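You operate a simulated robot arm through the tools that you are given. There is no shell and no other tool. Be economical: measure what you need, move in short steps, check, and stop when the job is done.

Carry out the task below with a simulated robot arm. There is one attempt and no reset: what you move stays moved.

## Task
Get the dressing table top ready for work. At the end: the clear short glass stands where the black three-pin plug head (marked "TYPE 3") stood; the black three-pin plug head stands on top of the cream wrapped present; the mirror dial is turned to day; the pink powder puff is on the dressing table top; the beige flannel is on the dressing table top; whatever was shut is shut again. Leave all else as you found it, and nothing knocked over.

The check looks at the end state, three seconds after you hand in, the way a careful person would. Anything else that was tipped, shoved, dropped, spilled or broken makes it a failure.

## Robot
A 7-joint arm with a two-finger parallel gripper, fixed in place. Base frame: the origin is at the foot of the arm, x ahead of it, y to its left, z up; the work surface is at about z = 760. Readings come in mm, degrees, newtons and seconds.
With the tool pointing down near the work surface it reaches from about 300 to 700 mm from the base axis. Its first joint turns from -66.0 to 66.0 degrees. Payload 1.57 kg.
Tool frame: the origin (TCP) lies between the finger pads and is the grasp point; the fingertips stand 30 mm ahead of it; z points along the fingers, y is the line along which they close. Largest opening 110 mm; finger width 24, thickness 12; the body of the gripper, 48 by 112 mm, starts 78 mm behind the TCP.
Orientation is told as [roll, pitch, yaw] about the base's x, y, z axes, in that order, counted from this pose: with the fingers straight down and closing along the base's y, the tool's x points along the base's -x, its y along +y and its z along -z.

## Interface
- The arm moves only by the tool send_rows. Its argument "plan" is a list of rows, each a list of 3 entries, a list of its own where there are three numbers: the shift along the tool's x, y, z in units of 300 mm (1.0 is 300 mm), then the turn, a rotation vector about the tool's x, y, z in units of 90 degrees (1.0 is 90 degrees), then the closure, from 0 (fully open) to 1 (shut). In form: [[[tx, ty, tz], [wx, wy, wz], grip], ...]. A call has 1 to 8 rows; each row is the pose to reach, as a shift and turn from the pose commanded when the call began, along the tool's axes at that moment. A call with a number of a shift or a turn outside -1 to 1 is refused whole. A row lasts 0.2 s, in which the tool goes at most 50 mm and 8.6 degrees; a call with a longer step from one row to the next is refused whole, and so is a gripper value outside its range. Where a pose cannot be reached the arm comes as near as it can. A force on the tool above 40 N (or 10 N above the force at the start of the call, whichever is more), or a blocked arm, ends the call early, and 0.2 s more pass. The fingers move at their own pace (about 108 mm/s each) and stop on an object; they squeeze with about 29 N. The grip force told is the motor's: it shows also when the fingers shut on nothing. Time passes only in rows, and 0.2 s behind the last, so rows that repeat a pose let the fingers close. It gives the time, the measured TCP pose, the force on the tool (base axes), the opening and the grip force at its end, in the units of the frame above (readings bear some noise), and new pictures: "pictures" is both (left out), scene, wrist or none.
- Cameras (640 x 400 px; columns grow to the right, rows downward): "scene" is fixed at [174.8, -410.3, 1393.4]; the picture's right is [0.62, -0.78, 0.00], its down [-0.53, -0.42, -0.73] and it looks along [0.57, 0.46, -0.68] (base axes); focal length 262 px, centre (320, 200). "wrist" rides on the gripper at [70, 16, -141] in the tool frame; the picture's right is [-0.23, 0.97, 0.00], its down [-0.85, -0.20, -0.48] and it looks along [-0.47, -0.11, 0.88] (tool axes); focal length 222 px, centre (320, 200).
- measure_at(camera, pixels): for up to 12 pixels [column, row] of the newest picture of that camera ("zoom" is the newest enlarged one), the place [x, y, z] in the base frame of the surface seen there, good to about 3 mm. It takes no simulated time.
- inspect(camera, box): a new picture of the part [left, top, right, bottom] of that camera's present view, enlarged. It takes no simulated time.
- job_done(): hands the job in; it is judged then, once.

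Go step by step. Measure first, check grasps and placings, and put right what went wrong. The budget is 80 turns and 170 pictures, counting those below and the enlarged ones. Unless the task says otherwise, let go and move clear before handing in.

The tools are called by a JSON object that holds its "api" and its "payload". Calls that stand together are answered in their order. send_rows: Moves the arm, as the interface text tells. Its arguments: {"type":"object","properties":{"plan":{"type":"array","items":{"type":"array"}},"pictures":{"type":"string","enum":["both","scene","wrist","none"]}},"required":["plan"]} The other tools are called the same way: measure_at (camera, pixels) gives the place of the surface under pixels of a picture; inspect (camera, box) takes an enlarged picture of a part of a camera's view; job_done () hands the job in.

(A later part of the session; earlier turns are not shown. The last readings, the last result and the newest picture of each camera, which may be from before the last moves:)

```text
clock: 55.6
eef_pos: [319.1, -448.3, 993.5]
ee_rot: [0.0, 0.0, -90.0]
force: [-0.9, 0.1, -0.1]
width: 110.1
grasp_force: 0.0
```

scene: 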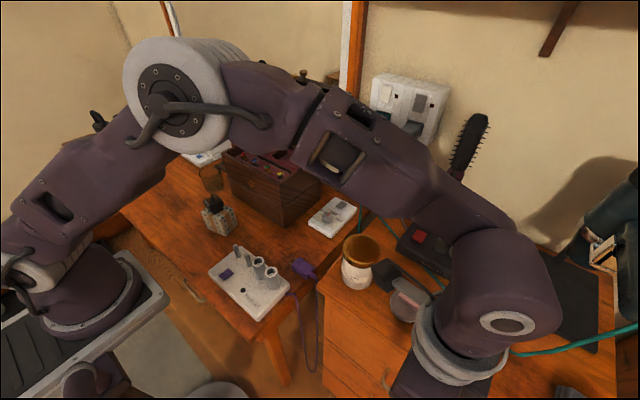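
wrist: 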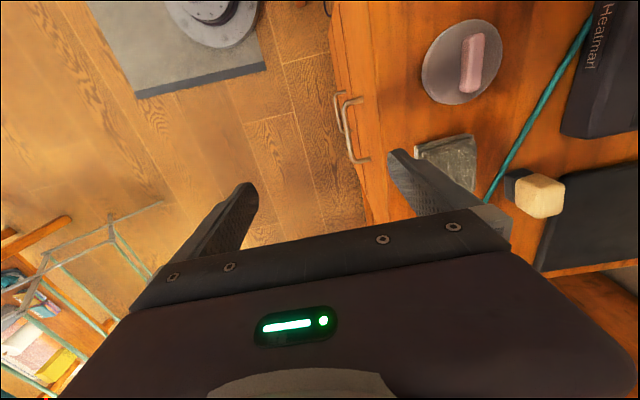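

Measure handle and the top edge precisely from this view.

{"api": "inspect", "payload": {"camera": "wrist", "box": [310, 80, 400, 180]}}

{"api": "measure_at", "payload": {"camera": "wrist", "pixels": [[345, 105], [340, 118], [347, 145], [351, 160], [367, 160], [361, 98], [357, 125], [364, 90], [376, 150], [365, 175], [380, 200]]}}

```text
4.00 times, centred on (355, 130) of wrist
```

zoom: 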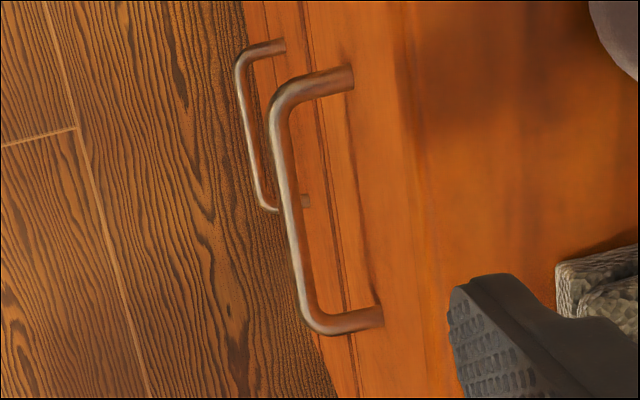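

```text
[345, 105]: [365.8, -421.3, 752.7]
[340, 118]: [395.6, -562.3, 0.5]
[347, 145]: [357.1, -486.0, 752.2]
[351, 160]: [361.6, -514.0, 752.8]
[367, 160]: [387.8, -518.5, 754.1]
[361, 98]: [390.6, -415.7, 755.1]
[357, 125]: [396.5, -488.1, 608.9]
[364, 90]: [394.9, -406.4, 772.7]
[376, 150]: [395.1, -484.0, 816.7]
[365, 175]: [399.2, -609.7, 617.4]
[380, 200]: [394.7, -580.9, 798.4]
```

Bar centre x≈361, drawer front x≈395, top edge ≈386. Descend with the right-hand finger at x≈370–382 behind the bar.

{"api": "send_rows", "payload": {"plan": [[[0, -0.014, 0], [0, 0, 0], 0], [[0, -0.014, 0.12], [0, 0, 0], 0], [[0, -0.014, 0.24], [0, 0, 0], 0], [[0, -0.014, 0.36], [0, 0, 0], 0], [[0, -0.014, 0.48], [0, 0, 0], 0], [[0, -0.014, 0.58], [0, 0, 0], 0]], "pictures": "wrist"}}

{"api": "inspect", "payload": {"camera": "wrist", "box": [300, 60, 460, 240]}}

```text
clock: 57.0
eef_pos: [312.7, -448.6, 817.2]
ee_rot: [0.0, 0.0, -89.8]
force: [0.3, 0.5, 0.0]
width: 109.9
grasp_force: 0.0
```

wrist: 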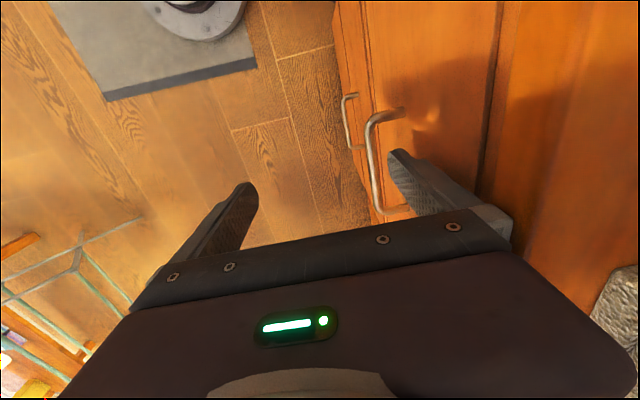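

```text
2.22 times, centred on (380, 150) of wrist
```

zoom: 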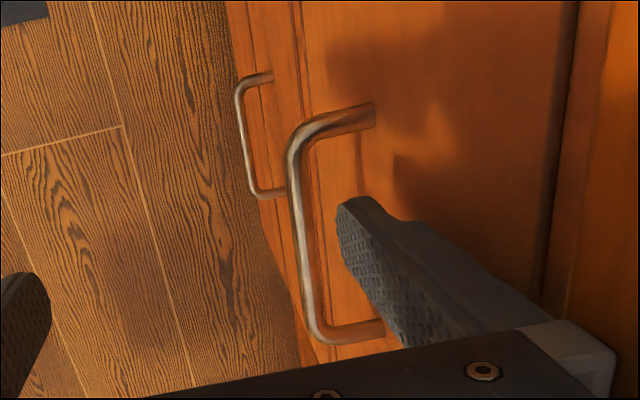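

The finger tip lines up behind the bar. Continue down and then pull gently 30 mm.

{"api": "send_rows", "payload": {"plan": [[[0, 0.01, 0], [0, 0, 0], 0], [[0, 0.01, 0.08], [0, 0, 0], 0], [[0, 0.01, 0.17], [0, 0, 0], 0], [[0, -0.02, 0.17], [0, 0, 0], 0], [[0, -0.06, 0.17], [0, 0, 0], 0], [[0, -0.1, 0.17], [0, 0, 0], 0]]}}

```text
clock: 58.4
eef_pos: [283.7, -446.4, 768.5]
ee_rot: [-0.1, 0.0, -89.8]
force: [0.0, -0.4, 0.2]
width: 110.2
grasp_force: 0.0
```

scene: 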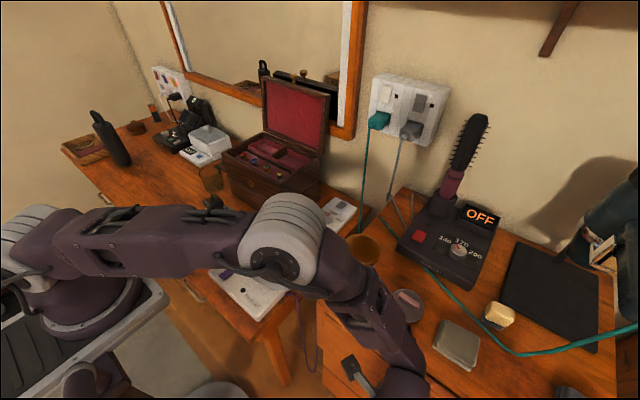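
wrist: 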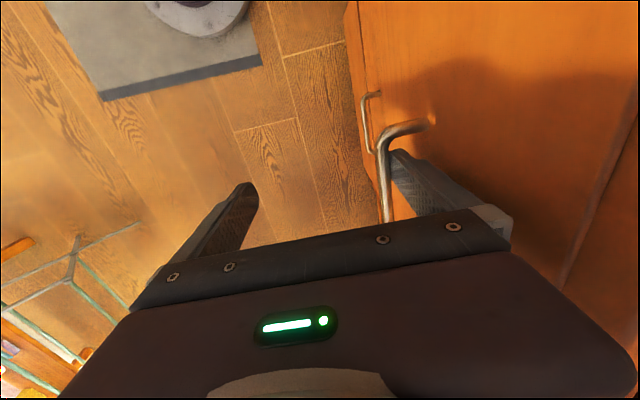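

The drawer is moving (bar follows the finger). Pull further.

{"api": "send_rows", "payload": {"plan": [[[0.02, -0.06, 0], [0, 0, 0], 0], [[0.04, -0.12, 0], [0, 0, 0], 0], [[0.05, -0.18, 0], [0, 0, 0], 0], [[0.05, -0.24, 0], [0, 0, 0], 0], [[0.05, -0.29, 0], [0, 0, 0], 0]]}}

```text
clock: 59.6
eef_pos: [194.8, -436.8, 768.4]
ee_rot: [0.0, -0.6, -89.9]
force: [0.7, -30.9, -2.7]
width: 109.9
grasp_force: 0.2
```

scene: 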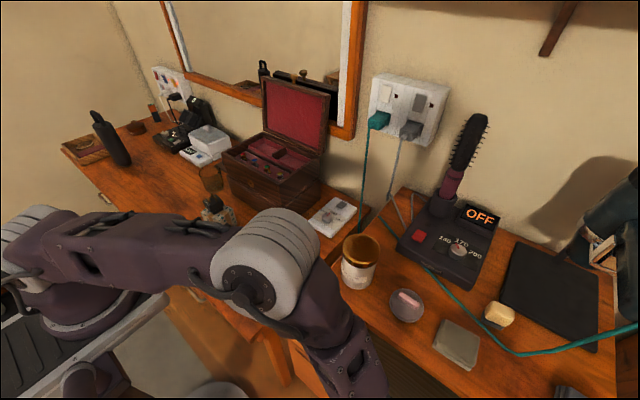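
wrist: 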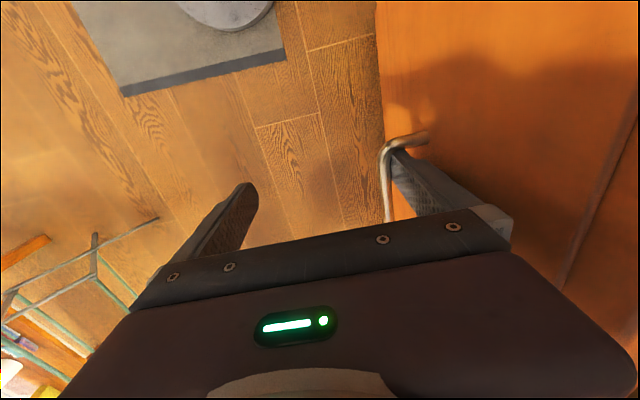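

The drawer is ~117 mm open; the finger touches the handle post. Ease back, rise, and look in.

{"api": "send_rows", "payload": {"plan": [[[-0.03, 0.015, 0], [0, 0, 0], 0], [[-0.03, 0.015, -0.12], [0, 0, 0], 0], [[-0.03, 0.015, -0.27], [0, 0, 0], 0], [[-0.03, 0.015, -0.42], [0, 0, 0], 0], [[-0.03, 0.03, -0.57], [0, 0, 0], 0], [[0.0, 0.1, -0.7], [0, 0, 0], 0], [[0.03, 0.22, -0.78], [0, 0, 0], 0], [[0.06, 0.36, -0.85], [0, 0, 0], 0]]}}

```text
clock: 61.4
eef_pos: [303.6, -415.2, 1022.0]
ee_rot: [0.0, 0.0, -90.0]
force: [0.4, 1.1, -0.1]
width: 109.9
grasp_force: 0.0
```

scene: 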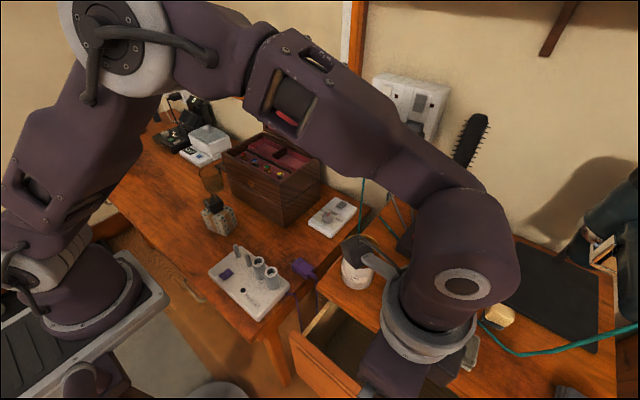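
wrist: 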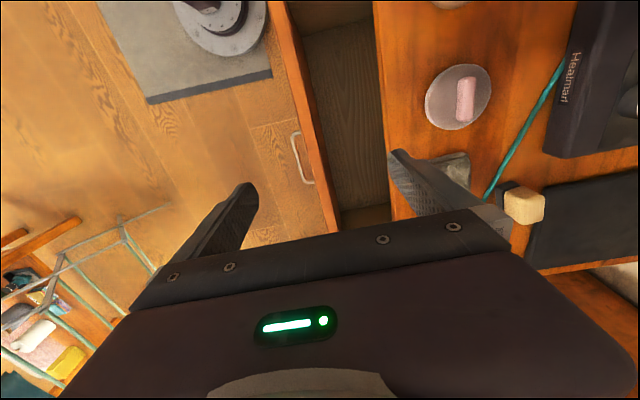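

The visible part of the drawer looks empty. Zoom into it, and into the wire rack at lower left (0–150, 230–390).

{"api": "inspect", "payload": {"camera": "wrist", "box": [270, 0, 430, 240]}}

{"api": "inspect", "payload": {"camera": "wrist", "box": [0, 210, 180, 400]}}

{"api": "measure_at", "payload": {"camera": "wrist", "pixels": [[35, 335], [65, 362], [50, 350], [15, 318], [350, 130], [360, 215], [345, 30], [375, 130], [305, 130]]}}

```text
1.67 times, centred on (350, 120) of wrist
```

zoom: 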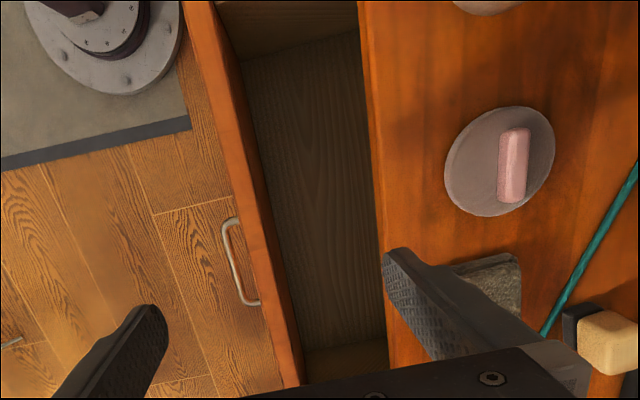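

```text
2.11 times, centred on (90, 305) of wrist
```

zoom: 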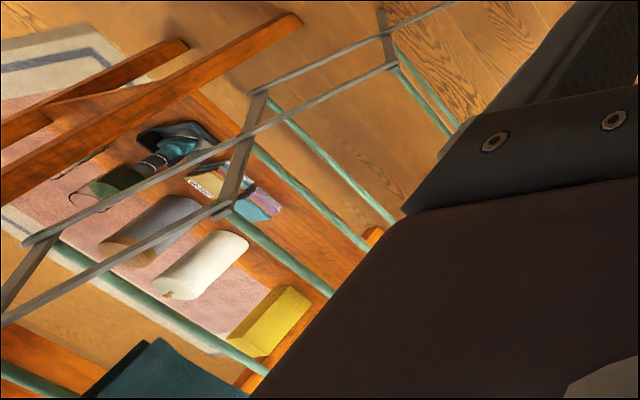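

```text
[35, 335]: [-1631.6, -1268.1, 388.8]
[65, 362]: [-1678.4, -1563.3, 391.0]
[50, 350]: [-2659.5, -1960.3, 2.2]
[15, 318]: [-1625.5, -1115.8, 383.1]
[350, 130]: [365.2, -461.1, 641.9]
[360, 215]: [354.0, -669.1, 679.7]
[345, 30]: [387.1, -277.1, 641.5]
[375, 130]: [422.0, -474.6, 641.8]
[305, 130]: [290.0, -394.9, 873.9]
```

The accessible part is empty, but depth beyond x≈422 is hidden. I'll tilt the tool so the camera can look deep into the drawer.

{"api": "send_rows", "payload": {"plan": [[[0, -0.02, 0], [-0.09, 0, 0], 0], [[0, -0.04, 0], [-0.18, 0, 0], 0], [[0, -0.05, 0], [-0.27, 0, 0], 0], [[0, -0.05, 0], [-0.36, 0, 0], 0], [[0, -0.05, 0], [-0.45, 0, 0], 0], [[0, -0.05, 0.05], [-0.5, 0, 0], 0]], "pictures": "wrist"}}

```text
clock: 62.8
eef_pos: [290.2, -414.9, 1007.2]
ee_rot: [45.1, -0.1, -90.0]
force: [-0.5, -0.3, 0.1]
width: 110.1
grasp_force: 0.1
```

wrist: 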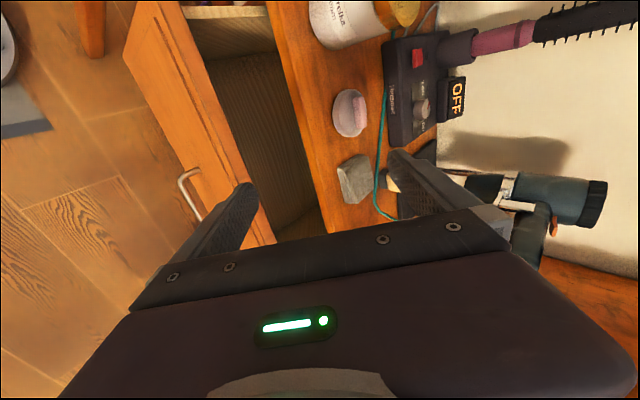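

{"api": "measure_at", "payload": {"camera": "wrist", "pixels": [[282, 80], [295, 130], [305, 170], [315, 205], [260, 60], [270, 180], [320, 225], [255, 30]]}}

{"api": "inspect", "payload": {"camera": "wrist", "box": [180, 0, 340, 240]}}

```text
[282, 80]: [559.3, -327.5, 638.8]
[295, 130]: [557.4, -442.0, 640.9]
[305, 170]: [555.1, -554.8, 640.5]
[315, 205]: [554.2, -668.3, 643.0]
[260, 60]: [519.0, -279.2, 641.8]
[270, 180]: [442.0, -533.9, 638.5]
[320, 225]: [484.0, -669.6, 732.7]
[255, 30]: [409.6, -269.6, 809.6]
```

```text
1.67 times, centred on (260, 120) of wrist
```

zoom: 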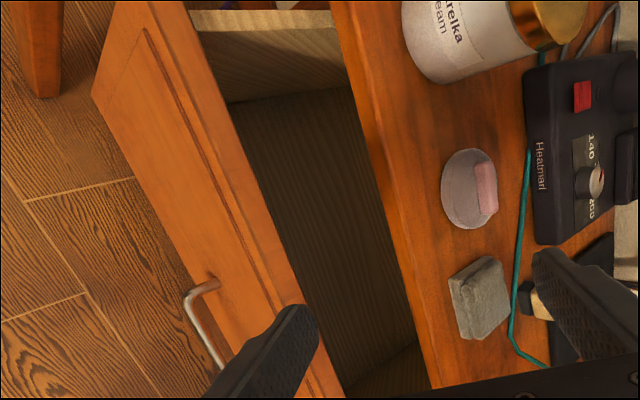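

The drawer is empty as far as x≈557. I'll shut it: untilt, lower in front, and push with the finger's outer face.

{"api": "send_rows", "payload": {"plan": [[[0, 0, -0.03], [0.09, 0, 0], 0], [[0, 0, -0.03], [0.18, 0, 0], 0], [[0, 0, -0.03], [0.27, 0, 0], 0], [[0, 0, -0.03], [0.36, 0, 0], 0], [[0, 0, -0.03], [0.45, 0, 0], 0], [[0, 0, -0.03], [0.5, 0, 0], 0]], "pictures": "none"}}

{"api": "send_rows", "payload": {"plan": [[[0.05, -0.13, 0], [0, 0, 0], 0], [[0.05, -0.27, 0], [0, 0, 0], 0], [[0.05, -0.27, 0.15], [0, 0, 0], 0], [[0.05, -0.27, 0.3], [0, 0, 0], 0], [[0.05, -0.27, 0.45], [0, 0, 0], 0], [[0.05, -0.27, 0.55], [0, 0, 0], 0]], "pictures": "wrist"}}

```text
clock: 64.2
eef_pos: [283.6, -414.2, 1013.7]
ee_rot: [-0.1, 0.0, -89.9]
force: [-0.4, 0.0, 0.2]
width: 110.0
grasp_force: 0.1
```

```text
clock: 65.6
eef_pos: [202.8, -401.4, 849.2]
ee_rot: [0.1, -0.1, -89.8]
force: [0.0, -0.4, -0.1]
width: 109.8
grasp_force: 0.0
```

wrist: 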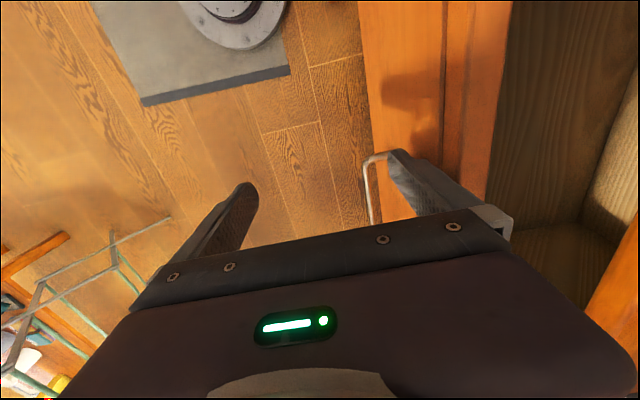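

There's a lighter textured surface inside the drawer at (615,190); zoom and measure before shutting.

{"api": "inspect", "payload": {"camera": "wrist", "box": [480, 0, 640, 300]}}

{"api": "measure_at", "payload": {"camera": "wrist", "pixels": [[620, 190], [635, 220], [600, 200], [635, 130], [550, 230], [560, 100], [580, 240], [610, 290]]}}

```text
1.33 times, centred on (560, 150) of wrist
```

zoom: 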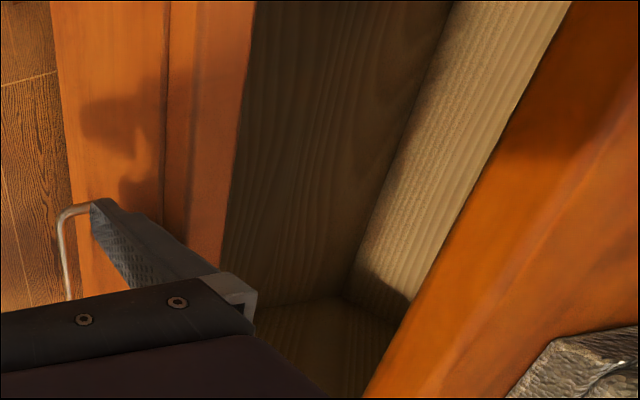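

```text
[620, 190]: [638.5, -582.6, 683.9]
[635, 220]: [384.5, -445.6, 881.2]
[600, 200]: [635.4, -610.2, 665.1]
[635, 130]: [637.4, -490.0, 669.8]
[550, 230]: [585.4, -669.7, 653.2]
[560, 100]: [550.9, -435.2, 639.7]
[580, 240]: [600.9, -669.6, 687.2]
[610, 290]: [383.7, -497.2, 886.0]
```

That's just the drawer's back wall (x≈637): the drawer is empty. Push it shut.

{"api": "send_rows", "payload": {"plan": [[[0, 0.06, 0], [0, 0, 0], 0], [[0, 0.13, 0], [0, 0, 0], 0], [[0, 0.2, 0], [0, 0, 0], 0], [[0, 0.27, 0], [0, 0, 0], 0], [[0, 0.34, 0], [0, 0, 0], 0], [[0, 0.39, 0], [0, 0, 0], 0], [[0, 0.41, 0], [0, 0, 0], 0], [[0, 0.425, 0], [0, 0, 0], 0]]}}

```text
clock: 67.4
eef_pos: [328.1, -399.4, 850.0]
ee_rot: [-0.3, 0.1, -90.1]
force: [-32.0, 8.6, 11.3]
width: 82.2
grasp_force: 0.0
```

scene: 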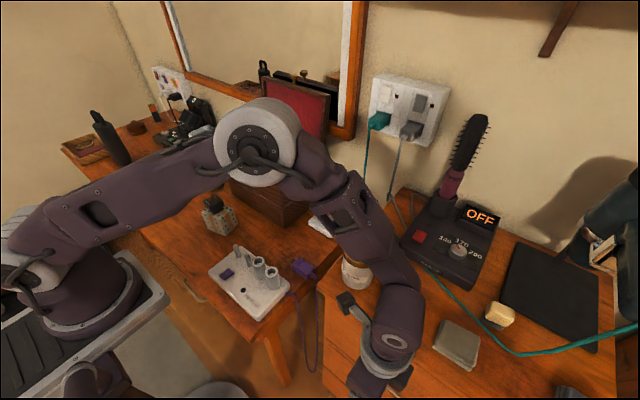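
wrist: 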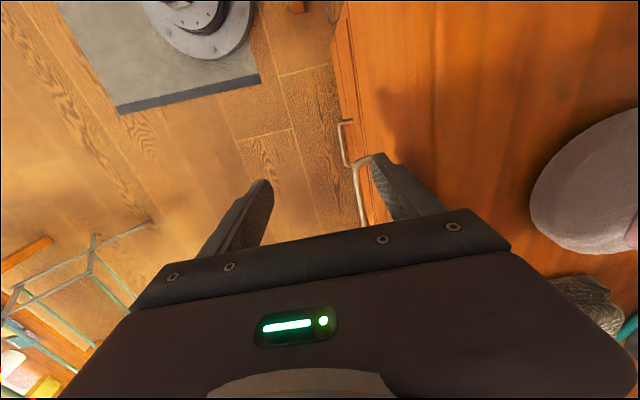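

The finger got pushed inward (width 82) with 32 N; measure the handle and front to see whether it's shut.

{"api": "measure_at", "payload": {"camera": "wrist", "pixels": [[356, 175], [360, 200], [362, 160], [400, 130], [420, 60], [450, 100], [480, 30], [540, 100]]}}

{"api": "inspect", "payload": {"camera": "wrist", "box": [320, 60, 520, 230]}}

```text
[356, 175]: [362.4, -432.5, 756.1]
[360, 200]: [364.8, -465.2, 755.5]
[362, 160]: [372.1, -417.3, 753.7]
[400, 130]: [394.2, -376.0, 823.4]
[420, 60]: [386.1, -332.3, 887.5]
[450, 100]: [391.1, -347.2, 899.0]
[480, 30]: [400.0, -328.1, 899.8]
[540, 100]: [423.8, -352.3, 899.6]
```

```text
2.35 times, centred on (420, 145) of wrist
```

zoom: 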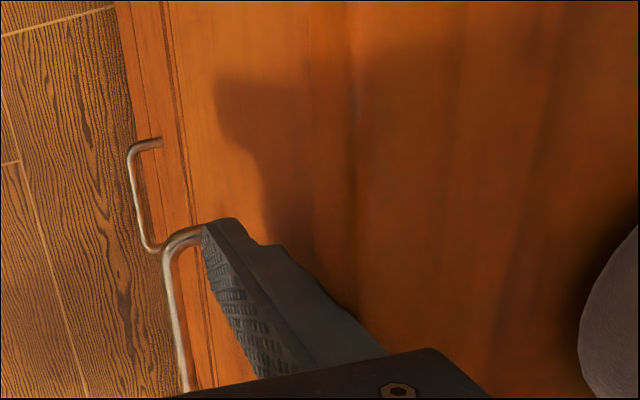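

The drawer is shut again (front x≈394, handle back). Now I'll return to the jewellery box to check whether its red tray lifts out.

{"api": "send_rows", "payload": {"plan": [[[0, -0.08, 0], [0, 0, 0], 0], [[0, -0.08, -0.15], [0, 0, 0], 0], [[0, -0.08, -0.3], [0, 0, 0], 0], [[0, -0.08, -0.45], [0, 0, 0], 0], [[0, -0.08, -0.6], [0, 0, 0], 0], [[0.1, 0, -0.67], [0, 0, 0], 0], [[0.25, 0.05, -0.67], [0, 0, 0], 0], [[0.4, 0.1, -0.67], [0, 0, 0], 0]], "pictures": "none"}}

{"api": "send_rows", "payload": {"plan": [[[0.12, 0.04, 0], [0, 0, -0.09], 0], [[0.24, 0.08, 0], [0, 0, -0.18], 0], [[0.36, 0.12, 0], [0, 0, -0.27], 0], [[0.48, 0.16, 0], [0, 0, -0.36], 0], [[0.6, 0.2, 0], [0, 0, -0.45], 0], [[0.72, 0.24, 0], [0, 0, -0.54], 0], [[0.84, 0.28, 0], [0, 0, -0.63], 0], [[0.96, 0.32, 0], [0, 0, -0.72], 0]], "pictures": "scene"}}

{"api": "inspect", "payload": {"camera": "scene", "box": [235, 125, 315, 175]}}

```text
clock: 69.2
eef_pos: [361.0, -279.0, 1051.8]
ee_rot: [-0.1, 0.0, -89.9]
force: [-0.7, 0.4, 0.0]
width: 110.2
grasp_force: 0.1
```

```text
clock: 71.0
eef_pos: [455.6, 9.9, 1049.4]
ee_rot: [0.0, 0.0, -24.8]
force: [0.9, -0.3, 0.3]
width: 110.1
grasp_force: 0.1
```

scene: 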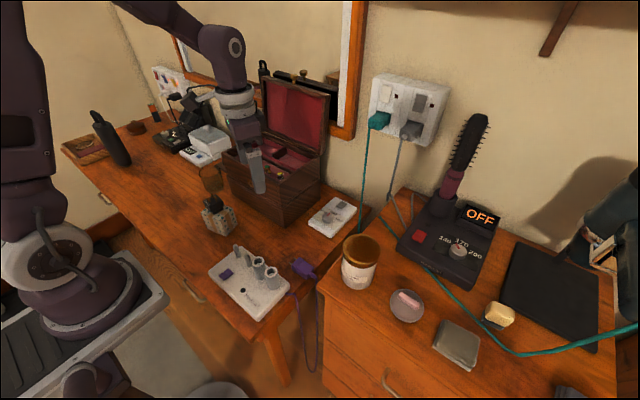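

```text
8.00 times, centred on (275, 150) of scene
```

zoom: 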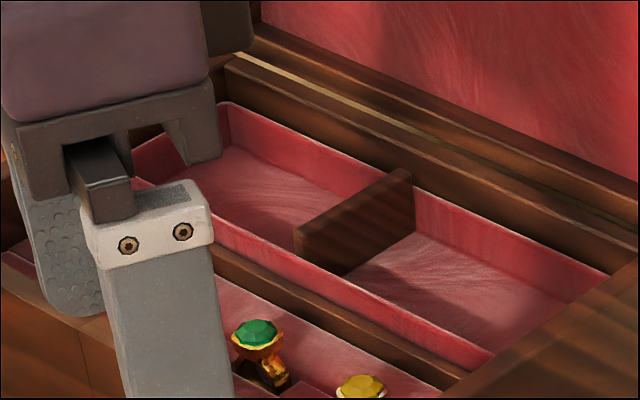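

The divider plate stands proud of the tray rim, like a lifting grip. Measure it.

{"api": "measure_at", "payload": {"camera": "zoom", "pixels": [[300, 232], [350, 202], [405, 174], [320, 262], [380, 235], [412, 200], [250, 190], [300, 290], [500, 240], [230, 108], [440, 320], [600, 265]]}}

```text
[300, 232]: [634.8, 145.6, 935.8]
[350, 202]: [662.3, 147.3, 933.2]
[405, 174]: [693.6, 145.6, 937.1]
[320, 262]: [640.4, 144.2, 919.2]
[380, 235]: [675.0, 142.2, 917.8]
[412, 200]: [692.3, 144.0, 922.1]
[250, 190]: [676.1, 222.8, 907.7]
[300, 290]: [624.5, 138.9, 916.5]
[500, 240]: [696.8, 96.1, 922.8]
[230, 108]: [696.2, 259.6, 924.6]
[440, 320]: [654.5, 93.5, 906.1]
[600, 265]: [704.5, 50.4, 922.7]
```

It's a lift-out tray: grip plate at y≈145, x 635–694, top z≈936. Move above it.

{"api": "send_rows", "payload": {"plan": [[[-0.07, 0.115, 0], [0, 0, -0.05], 0.3], [[-0.145, 0.23, 0], [0, 0, -0.1], 0.6], [[-0.22, 0.345, 0], [0, 0, -0.15], 0.6], [[-0.295, 0.465, 0], [0, 0, -0.2], 0.6], [[-0.37, 0.585, 0.04], [0, 0, -0.25], 0.6], [[-0.442, 0.7, 0.08], [0, 0, -0.276], 0.6], [[-0.442, 0.7, 0.163], [0, 0, -0.276], 0.6]], "pictures": "wrist"}}

```text
clock: 72.6
eef_pos: [663.1, 143.1, 1000.7]
ee_rot: [-0.2, 0.1, -0.3]
force: [-1.1, -0.8, 0.1]
width: 44.2
grasp_force: 0.1
out of reach, approached as far as the arm can: row 6
```

wrist: 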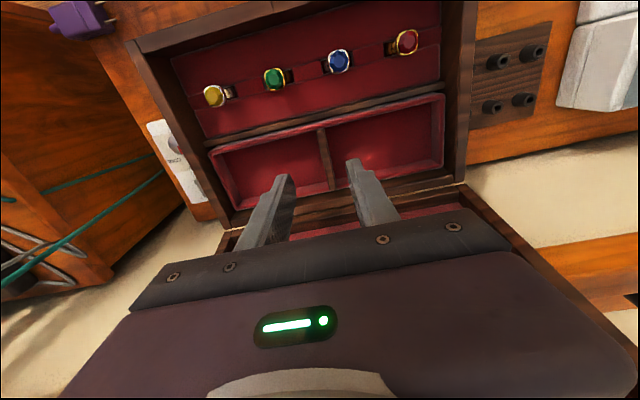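

Plate is between the fingers. Descend, grip, and lift 15 mm gently.

{"api": "send_rows", "payload": {"plan": [[[0, 0.006, 0.1], [0, 0, 0], 0.6], [[0, 0.006, 0.195], [0, 0, 0], 0.6], [[0, 0.006, 0.195], [0, 0, 0], 0.85], [[0, 0.006, 0.195], [0, 0, 0], 1], [[0, 0.006, 0.195], [0, 0, 0], 1], [[0, 0.006, 0.17], [0, 0, 0], 1], [[0, 0.006, 0.14], [0, 0, 0], 1]], "pictures": "wrist"}}

```text
clock: 74.2
eef_pos: [663.5, 146.1, 958.9]
ee_rot: [0.2, 0.0, -0.2]
force: [0.2, 15.0, -4.9]
width: 8.3
grasp_force: 27.4
```

wrist: 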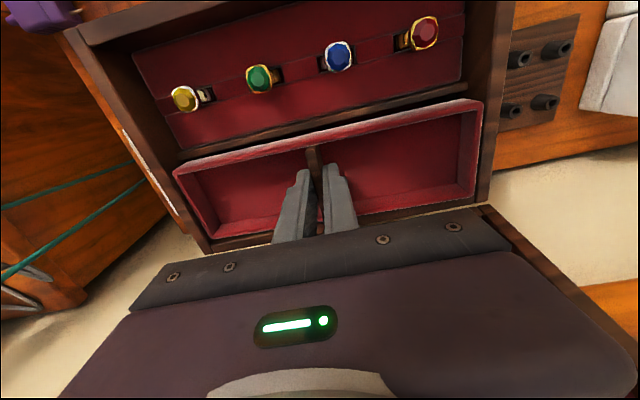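

The tray lifts. Side force of 15 N: ease y by +3 mm and lift clear.

{"api": "send_rows", "payload": {"plan": [[[0, 0.008, 0], [0, 0, 0], 1], [[0, 0.01, -0.05], [0, 0, 0], 1], [[0, 0.01, -0.1], [0, 0, 0], 1], [[0, 0.01, -0.17], [0, 0, 0], 1], [[0.02, 0.01, -0.25], [0, 0, 0], 1]]}}

{"api": "inspect", "payload": {"camera": "scene", "box": [220, 110, 340, 185]}}

```text
clock: 75.4
eef_pos: [657.6, 146.3, 1035.0]
ee_rot: [0.1, 0.1, -0.3]
force: [-0.9, 1.0, 0.1]
width: 7.5
grasp_force: 26.7
```

scene: 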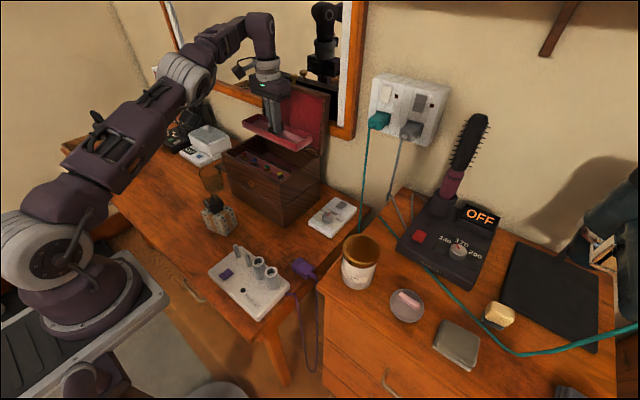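
wrist: 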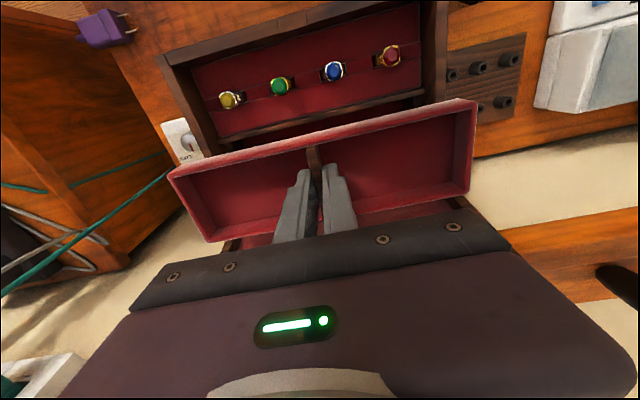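

```text
5.33 times, centred on (280, 148) of scene
```

zoom: 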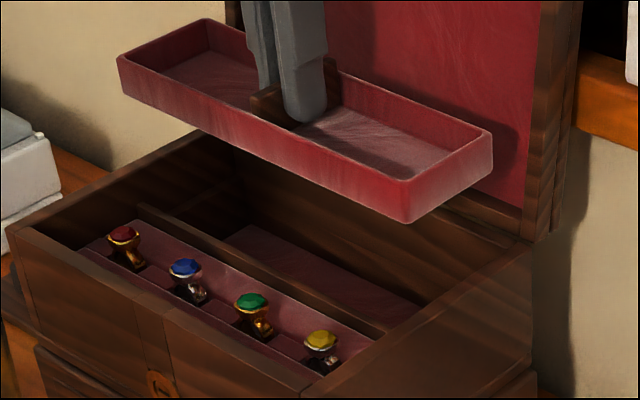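

Under the tray there's a deeper compartment. Carry the tray to a free spot on the table, around (370,400).

{"api": "send_rows", "payload": {"plan": [[[0.12, 0.106, 0], [0, 0, 0], 1], [[0.24, 0.212, 0], [0, 0, 0], 1], [[0.36, 0.318, 0], [0, 0, 0], 1], [[0.48, 0.424, 0], [0, 0, 0], 1], [[0.6, 0.53, 0], [0, 0, 0], 1], [[0.72, 0.636, 0], [0, 0, 0], 1], [[0.84, 0.742, 0], [0, 0, 0], 1], [[0.96, 0.847, 0], [0, 0, 0], 1]]}}

{"api": "inspect", "payload": {"camera": "scene", "box": [225, 115, 325, 185]}}

```text
clock: 77.2
eef_pos: [368.4, 404.3, 1033.3]
ee_rot: [0.0, 0.0, -0.3]
force: [0.4, 0.8, -0.8]
width: 7.3
grasp_force: 26.8
```

scene: 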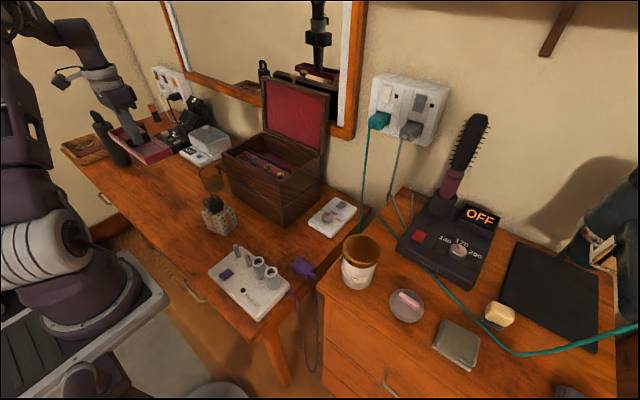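
wrist: 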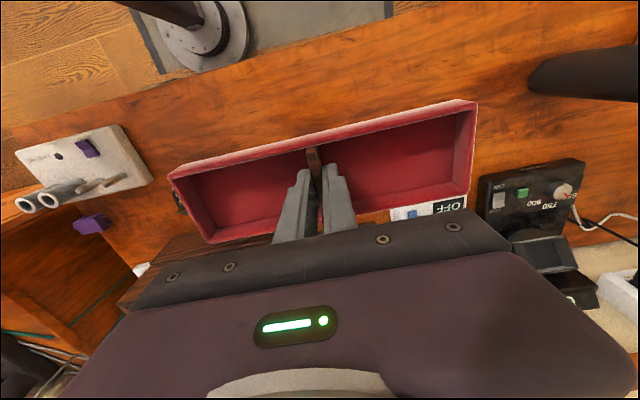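

```text
5.71 times, centred on (275, 150) of scene
```

zoom: 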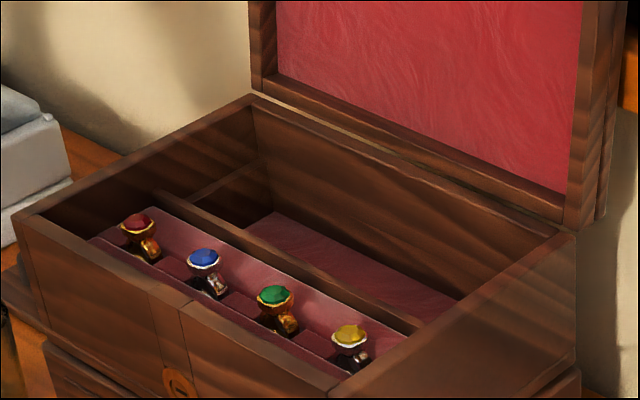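

Lower the tray onto the table in steps.

{"api": "send_rows", "payload": {"plan": [[[0, 0, 0.16], [0, 0, 0], 1], [[0, 0, 0.32], [0, 0, 0], 1], [[0, 0, 0.48], [0, 0, 0], 1], [[0, 0, 0.62], [0, 0, 0], 1], [[0, 0, 0.72], [0, 0, 0], 1], [[0, 0, 0.75], [0, 0, 0], 1], [[0, 0, 0.77], [0, 0, 0], 1]], "pictures": "none"}}

{"api": "inspect", "payload": {"camera": "scene", "box": [80, 100, 220, 220]}}

```text
clock: 78.8
eef_pos: [371.3, 403.2, 803.4]
ee_rot: [0.0, -0.1, -0.1]
force: [-0.1, 0.4, -0.8]
width: 7.4
grasp_force: 26.4
```

```text
3.33 times, centred on (150, 160) of scene
```

zoom: 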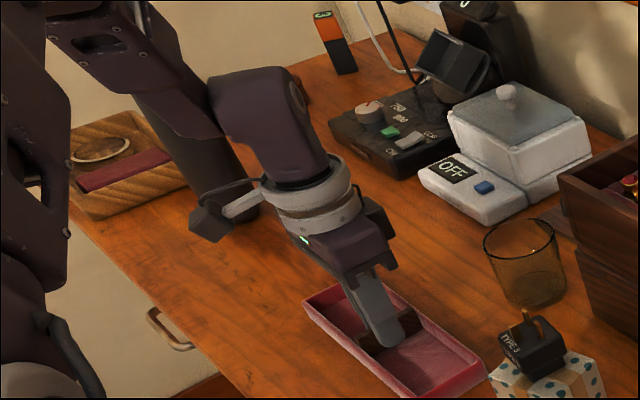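

Just above the table. Lower a few mm more, then release and rise.

{"api": "send_rows", "payload": {"plan": [[[0, 0, 0.01], [0, 0, 0], 1], [[0, 0, 0.018], [0, 0, 0], 1], [[0, 0, 0.018], [0, 0, 0], 0.85], [[0, 0, 0.018], [0, 0, 0], 0.7], [[0, 0, -0.1], [0, 0, 0], 0.7], [[0, 0, -0.25], [0, 0, 0], 0.7], [[0, 0, -0.4], [0, 0, 0], 0.7], [[0, 0, -0.55], [0, 0, 0], 0.7]], "pictures": "none"}}

{"api": "send_rows", "payload": {"plan": [[[0, 0, -0.16], [0, 0, 0], 0.3], [[0, -0.05, -0.31], [0, 0, 0], 0], [[-0.1, -0.15, -0.36], [0, 0, 0], 0], [[-0.2, -0.28, -0.36], [0, 0, 0], 0], [[-0.3, -0.4, -0.36], [0, 0, 0], 0], [[-0.4, -0.52, -0.36], [0, 0, 0], 0], [[-0.5, -0.64, -0.36], [0, 0, 0], 0], [[-0.6, -0.75, -0.36], [0, 0, 0], 0]]}}

{"api": "inspect", "payload": {"camera": "wrist", "box": [220, 60, 440, 230]}}

```text
clock: 80.6
eef_pos: [370.6, 404.2, 968.8]
ee_rot: [0.0, 0.1, -0.2]
force: [-0.4, -1.4, -0.4]
width: 32.9
grasp_force: 0.0
```

```text
clock: 82.4
eef_pos: [549.2, 176.9, 1076.5]
ee_rot: [0.0, -0.1, -0.2]
force: [-0.1, -0.9, -0.8]
width: 110.1
grasp_force: 0.1
```

scene: 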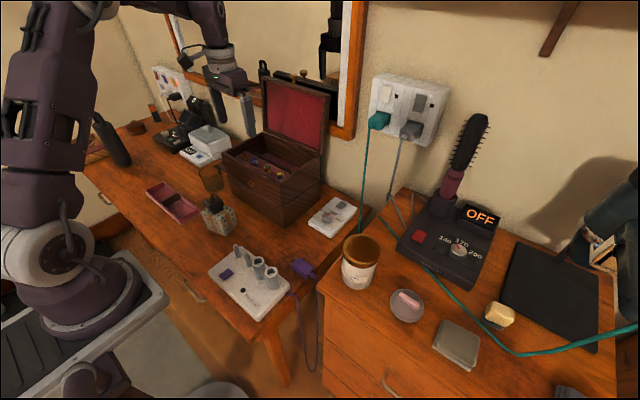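
wrist: 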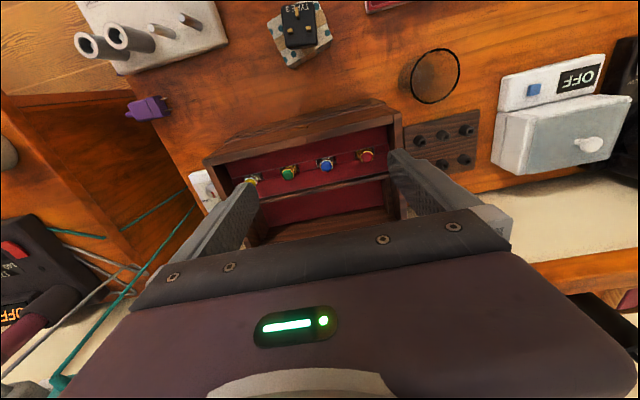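

```text
2.35 times, centred on (330, 145) of wrist
```

zoom: 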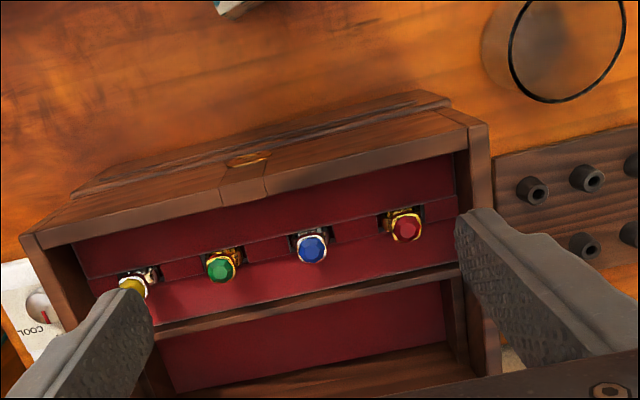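

The well under the tray is empty too, so the only puff and flannel are those on the chest. First put the tray back: regrip it and carry it over the box.

{"api": "send_rows", "payload": {"plan": [[[0.1, 0.11, 0], [0, 0, 0], 0.3], [[0.2, 0.23, 0], [0, 0, 0], 0.7], [[0.3, 0.35, 0], [0, 0, 0], 0.7], [[0.4, 0.47, 0], [0, 0, 0], 0.7], [[0.5, 0.6, 0.0], [0, 0, 0], 0.7], [[0.6, 0.7, 0.05], [0, 0, 0], 0.7], [[0.6, 0.75, 0.2], [0, 0, 0], 0.7], [[0.6, 0.75, 0.36], [0, 0, 0], 0.7]], "pictures": "none"}}

{"api": "send_rows", "payload": {"plan": [[[0, 0, 0.15], [0, 0, 0], 0.7], [[0, 0, 0.3], [0, 0, 0], 0.7], [[0, 0, 0.45], [0, 0, 0], 0.7], [[0, 0, 0.565], [0, 0, 0], 0.7], [[0, 0, 0.565], [0, 0, 0], 0.85], [[0, 0, 0.565], [0, 0, 0], 1], [[0, 0, 0.565], [0, 0, 0], 1]], "pictures": "none"}}

{"api": "send_rows", "payload": {"plan": [[[0, 0, -0.1], [0, 0, 0], 1], [[0, 0, -0.24], [0, 0, 0], 1], [[0, 0, -0.38], [0, 0, 0], 1], [[0, 0, -0.52], [0, 0, 0], 1], [[0, 0, -0.66], [0, 0, 0], 1], [[0, 0, -0.787], [0, 0, 0], 1]], "pictures": "none"}}

{"api": "send_rows", "payload": {"plan": [[[-0.12, -0.106, 0], [0, 0, 0], 1], [[-0.24, -0.212, 0], [0, 0, 0], 1], [[-0.36, -0.318, 0], [0, 0, 0], 1], [[-0.48, -0.424, 0], [0, 0, 0], 1], [[-0.6, -0.53, 0], [0, 0, 0], 1], [[-0.72, -0.636, 0], [0, 0, 0], 1], [[-0.84, -0.742, 0], [0, 0, 0], 1], [[-0.967, -0.849, 0], [0, 0, 0], 1]]}}

```text
clock: 84.2
eef_pos: [374.4, 404.3, 968.7]
ee_rot: [-0.1, 0.0, -0.1]
force: [-0.8, 0.0, -0.2]
width: 32.9
grasp_force: 0.0
```

```text
clock: 85.8
eef_pos: [370.4, 401.0, 799.3]
ee_rot: [-0.1, 0.0, -0.2]
force: [-0.9, -0.7, -0.2]
width: 7.2
grasp_force: 26.3
```

```text
clock: 87.2
eef_pos: [372.2, 405.2, 1035.5]
ee_rot: [0.1, 0.0, -0.1]
force: [0.5, 0.8, -1.4]
width: 7.1
grasp_force: 26.6
```

```text
clock: 89.0
eef_pos: [651.7, 155.7, 1032.9]
ee_rot: [-0.5, 0.6, 0.8]
force: [0.3, 0.5, -2.4]
width: 7.4
grasp_force: 26.3
out of reach, approached as far as the arm can: row 8
```

scene: 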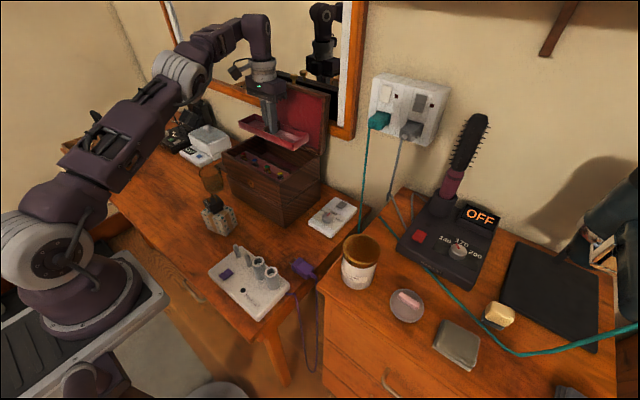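
wrist: 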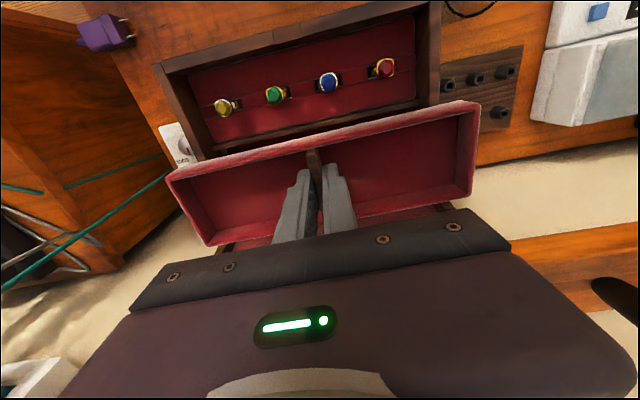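

Near the tray position, slightly off in x/y. Correct to (663,147) at z≈992 and read the pose.

{"api": "send_rows", "payload": {"plan": [[[-0.02, -0.014, 0.05], [0, 0, 0], 1], [[-0.038, -0.028, 0.1], [0.006, 0.007, 0.01], 1], [[-0.038, -0.028, 0.137], [0.006, 0.007, 0.01], 1], [[-0.038, -0.028, 0.137], [0.006, 0.007, 0.01], 1]], "pictures": "wrist"}}

{"api": "inspect", "payload": {"camera": "scene", "box": [225, 110, 335, 185]}}

```text
clock: 90.0
eef_pos: [670.8, 138.5, 994.5]
ee_rot: [-0.5, 0.5, -1.2]
force: [0.3, -0.1, -1.7]
width: 7.2
grasp_force: 26.9
```

wrist: 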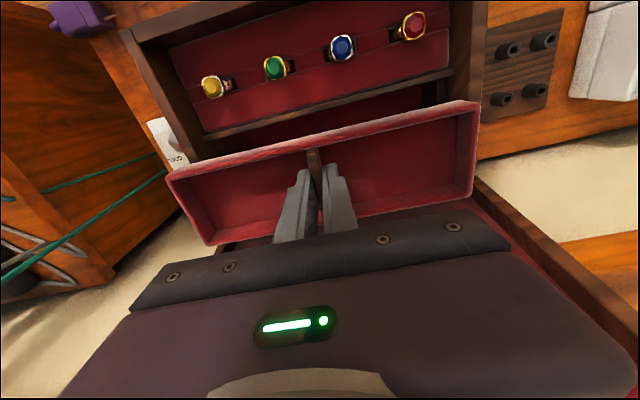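

```text
5.33 times, centred on (280, 148) of scene
```

zoom: 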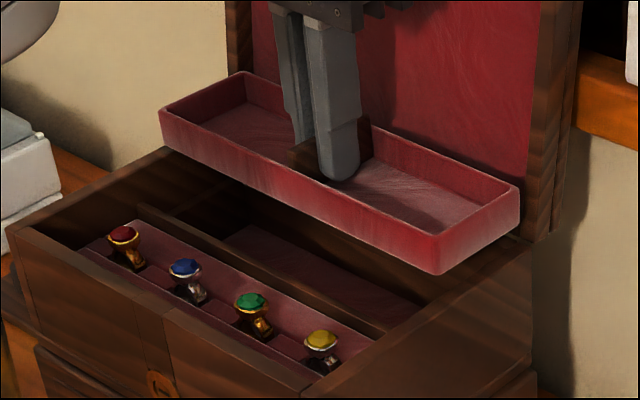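

The offset is now clear (commanded pose was unclipped). Correct to (663,147), yaw back to -0.2, and lower into the box slowly.

{"api": "send_rows", "payload": {"plan": [[[0.026, 0.028, 0], [-0.006, -0.007, -0.011], 1], [[0.026, 0.028, 0.03], [-0.006, -0.007, -0.011], 1], [[0.026, 0.028, 0.06], [-0.006, -0.007, -0.011], 1], [[0.026, 0.028, 0.09], [-0.006, -0.007, -0.011], 1], [[0.026, 0.028, 0.09], [-0.006, -0.007, -0.011], 1]], "pictures": "none"}}

{"api": "send_rows", "payload": {"plan": [[[0, 0, 0.02], [0, 0, 0], 1], [[0, 0, 0.04], [0, 0, 0], 1], [[0, 0, 0.06], [0, 0, 0], 1], [[0, 0, 0.075], [0, 0, 0], 1], [[0, 0, 0.08], [0, 0, 0], 1]], "pictures": "wrist"}}

{"api": "inspect", "payload": {"camera": "scene", "box": [225, 110, 335, 185]}}

```text
clock: 91.2
eef_pos: [663.5, 146.5, 968.4]
ee_rot: [-0.1, 0.0, 0.0]
force: [0.4, -0.1, -1.4]
width: 7.4
grasp_force: 27.0
```

```text
clock: 92.4
eef_pos: [664.2, 147.2, 941.6]
ee_rot: [-0.1, 0.1, -0.2]
force: [0.8, 0.4, -1.3]
width: 7.6
grasp_force: 26.7
```

wrist: 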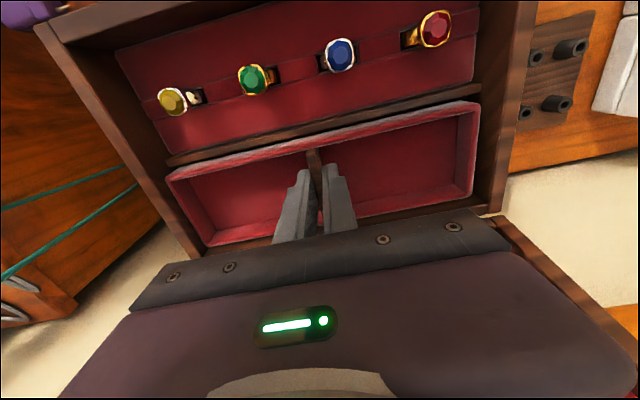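

```text
5.33 times, centred on (280, 148) of scene
```

zoom: 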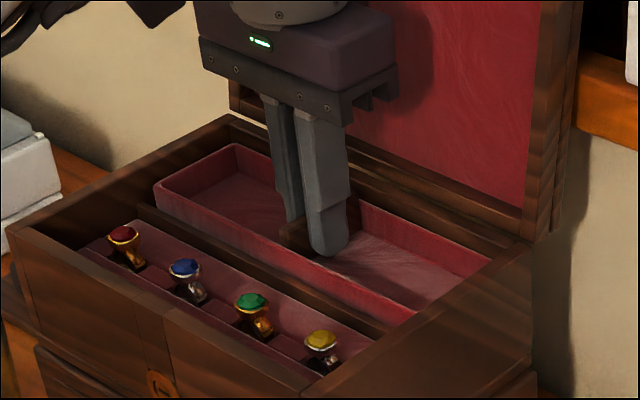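

Tray is seated. Release, rise and go to the pre-grasp for the lid knob; meanwhile measure puff and flannel from the scene picture.

{"api": "send_rows", "payload": {"plan": [[[0, 0, 0.005], [0, 0, 0], 1], [[0, 0, 0.005], [0, 0, 0], 0.85], [[0, 0, 0.005], [0, 0, 0], 0.7], [[0, 0, -0.1], [0, 0, 0], 0.7], [[0, 0, -0.2], [0, 0, 0], 0.6], [[0.14, 0, -0.26], [0, 0, 0], 0.5], [[0.28, 0, -0.33], [0, 0, 0], 0.5], [[0.42, 0, -0.4], [0, 0, 0], 0.5]], "pictures": "none"}}

{"api": "send_rows", "payload": {"plan": [[[0.02, 0, -0.15], [0, 0, 0], 0.5], [[0.056, 0.01, -0.3], [0, 0, 0], 0.5], [[0.056, 0.01, -0.3], [0, 0, 0], 0.5]], "pictures": "none"}}

{"api": "send_rows", "payload": {"plan": [[[-0.048, 0, -0.048], [0, -0.07, 0], 0.5], [[-0.096, 0, -0.096], [0, -0.14, 0], 0.5], [[-0.144, 0, -0.144], [0, -0.21, 0], 0.5], [[-0.192, 0, -0.192], [0, -0.28, 0], 0.5], [[-0.24, 0, -0.24], [0, -0.35, 0], 0.5], [[-0.288, 0, -0.288], [0, -0.42, 0], 0.5], [[-0.338, 0, -0.336], [0, -0.487, 0], 0.5]], "pictures": "none"}}

{"api": "send_rows", "payload": {"plan": [[[0, 0, 0], [0, -0.09, 0], 0.5], [[0, 0, 0], [0, -0.18, 0], 0.5], [[0, 0, 0], [0, -0.18, 0], 0.5]]}}

{"api": "inspect", "payload": {"camera": "scene", "box": [380, 280, 500, 380]}}

{"api": "measure_at", "payload": {"camera": "scene", "pixels": [[401, 297], [415, 306], [390, 302], [424, 310], [408, 289], [404, 322], [448, 320], [479, 337], [473, 361], [438, 345], [457, 341], [408, 302]]}}

```text
clock: 94.2
eef_pos: [535.3, 149.0, 1064.9]
ee_rot: [0.0, 0.0, -0.2]
force: [0.6, 0.5, 0.8]
width: 54.9
grasp_force: 0.1
```

```text
clock: 95.0
eef_pos: [520.1, 149.3, 1156.1]
ee_rot: [0.0, -0.1, -0.1]
force: [0.5, -0.1, 0.1]
width: 54.6
grasp_force: 0.1
```

```text
clock: 96.6
eef_pos: [623.4, 149.9, 1253.9]
ee_rot: [0.0, -43.9, -0.2]
force: [0.3, 0.2, 0.1]
width: 55.2
grasp_force: 0.0
```

```text
clock: 97.4
eef_pos: [621.9, 149.4, 1253.3]
ee_rot: [0.1, -59.9, -0.1]
force: [-0.1, -0.4, -0.1]
width: 55.0
grasp_force: 0.1
```

scene: 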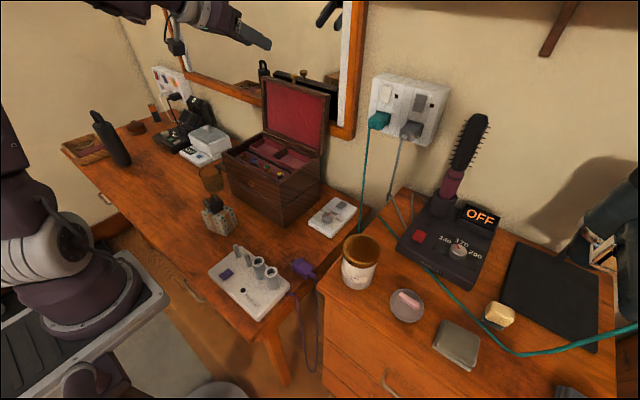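
wrist: 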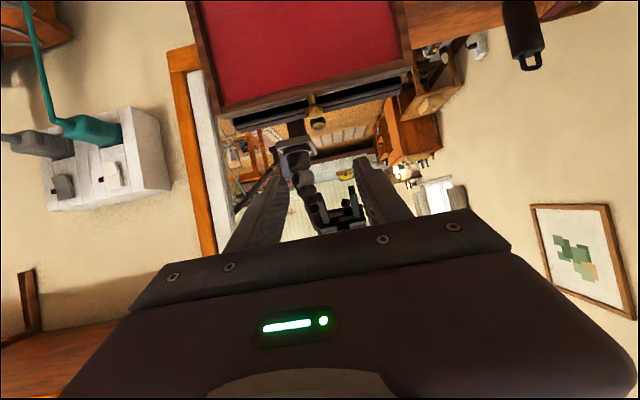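

```text
4.00 times, centred on (440, 330) of scene
```

zoom: 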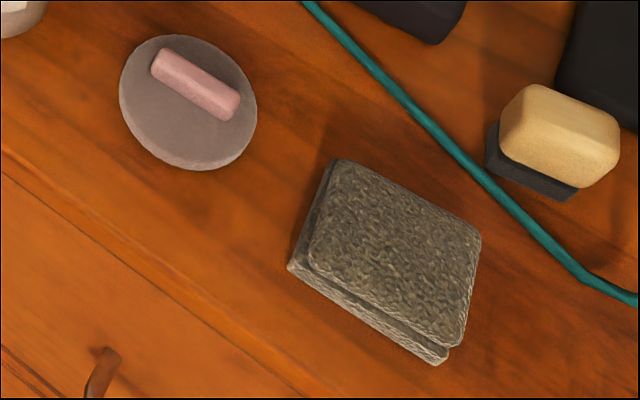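

```text
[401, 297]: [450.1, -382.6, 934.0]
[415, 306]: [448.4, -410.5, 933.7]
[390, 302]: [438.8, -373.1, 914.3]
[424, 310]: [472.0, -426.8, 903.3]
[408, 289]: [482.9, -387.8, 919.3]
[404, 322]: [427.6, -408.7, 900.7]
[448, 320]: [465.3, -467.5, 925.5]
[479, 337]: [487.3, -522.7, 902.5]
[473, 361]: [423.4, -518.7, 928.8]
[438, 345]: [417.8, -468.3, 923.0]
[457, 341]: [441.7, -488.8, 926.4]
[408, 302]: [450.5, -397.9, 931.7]
```

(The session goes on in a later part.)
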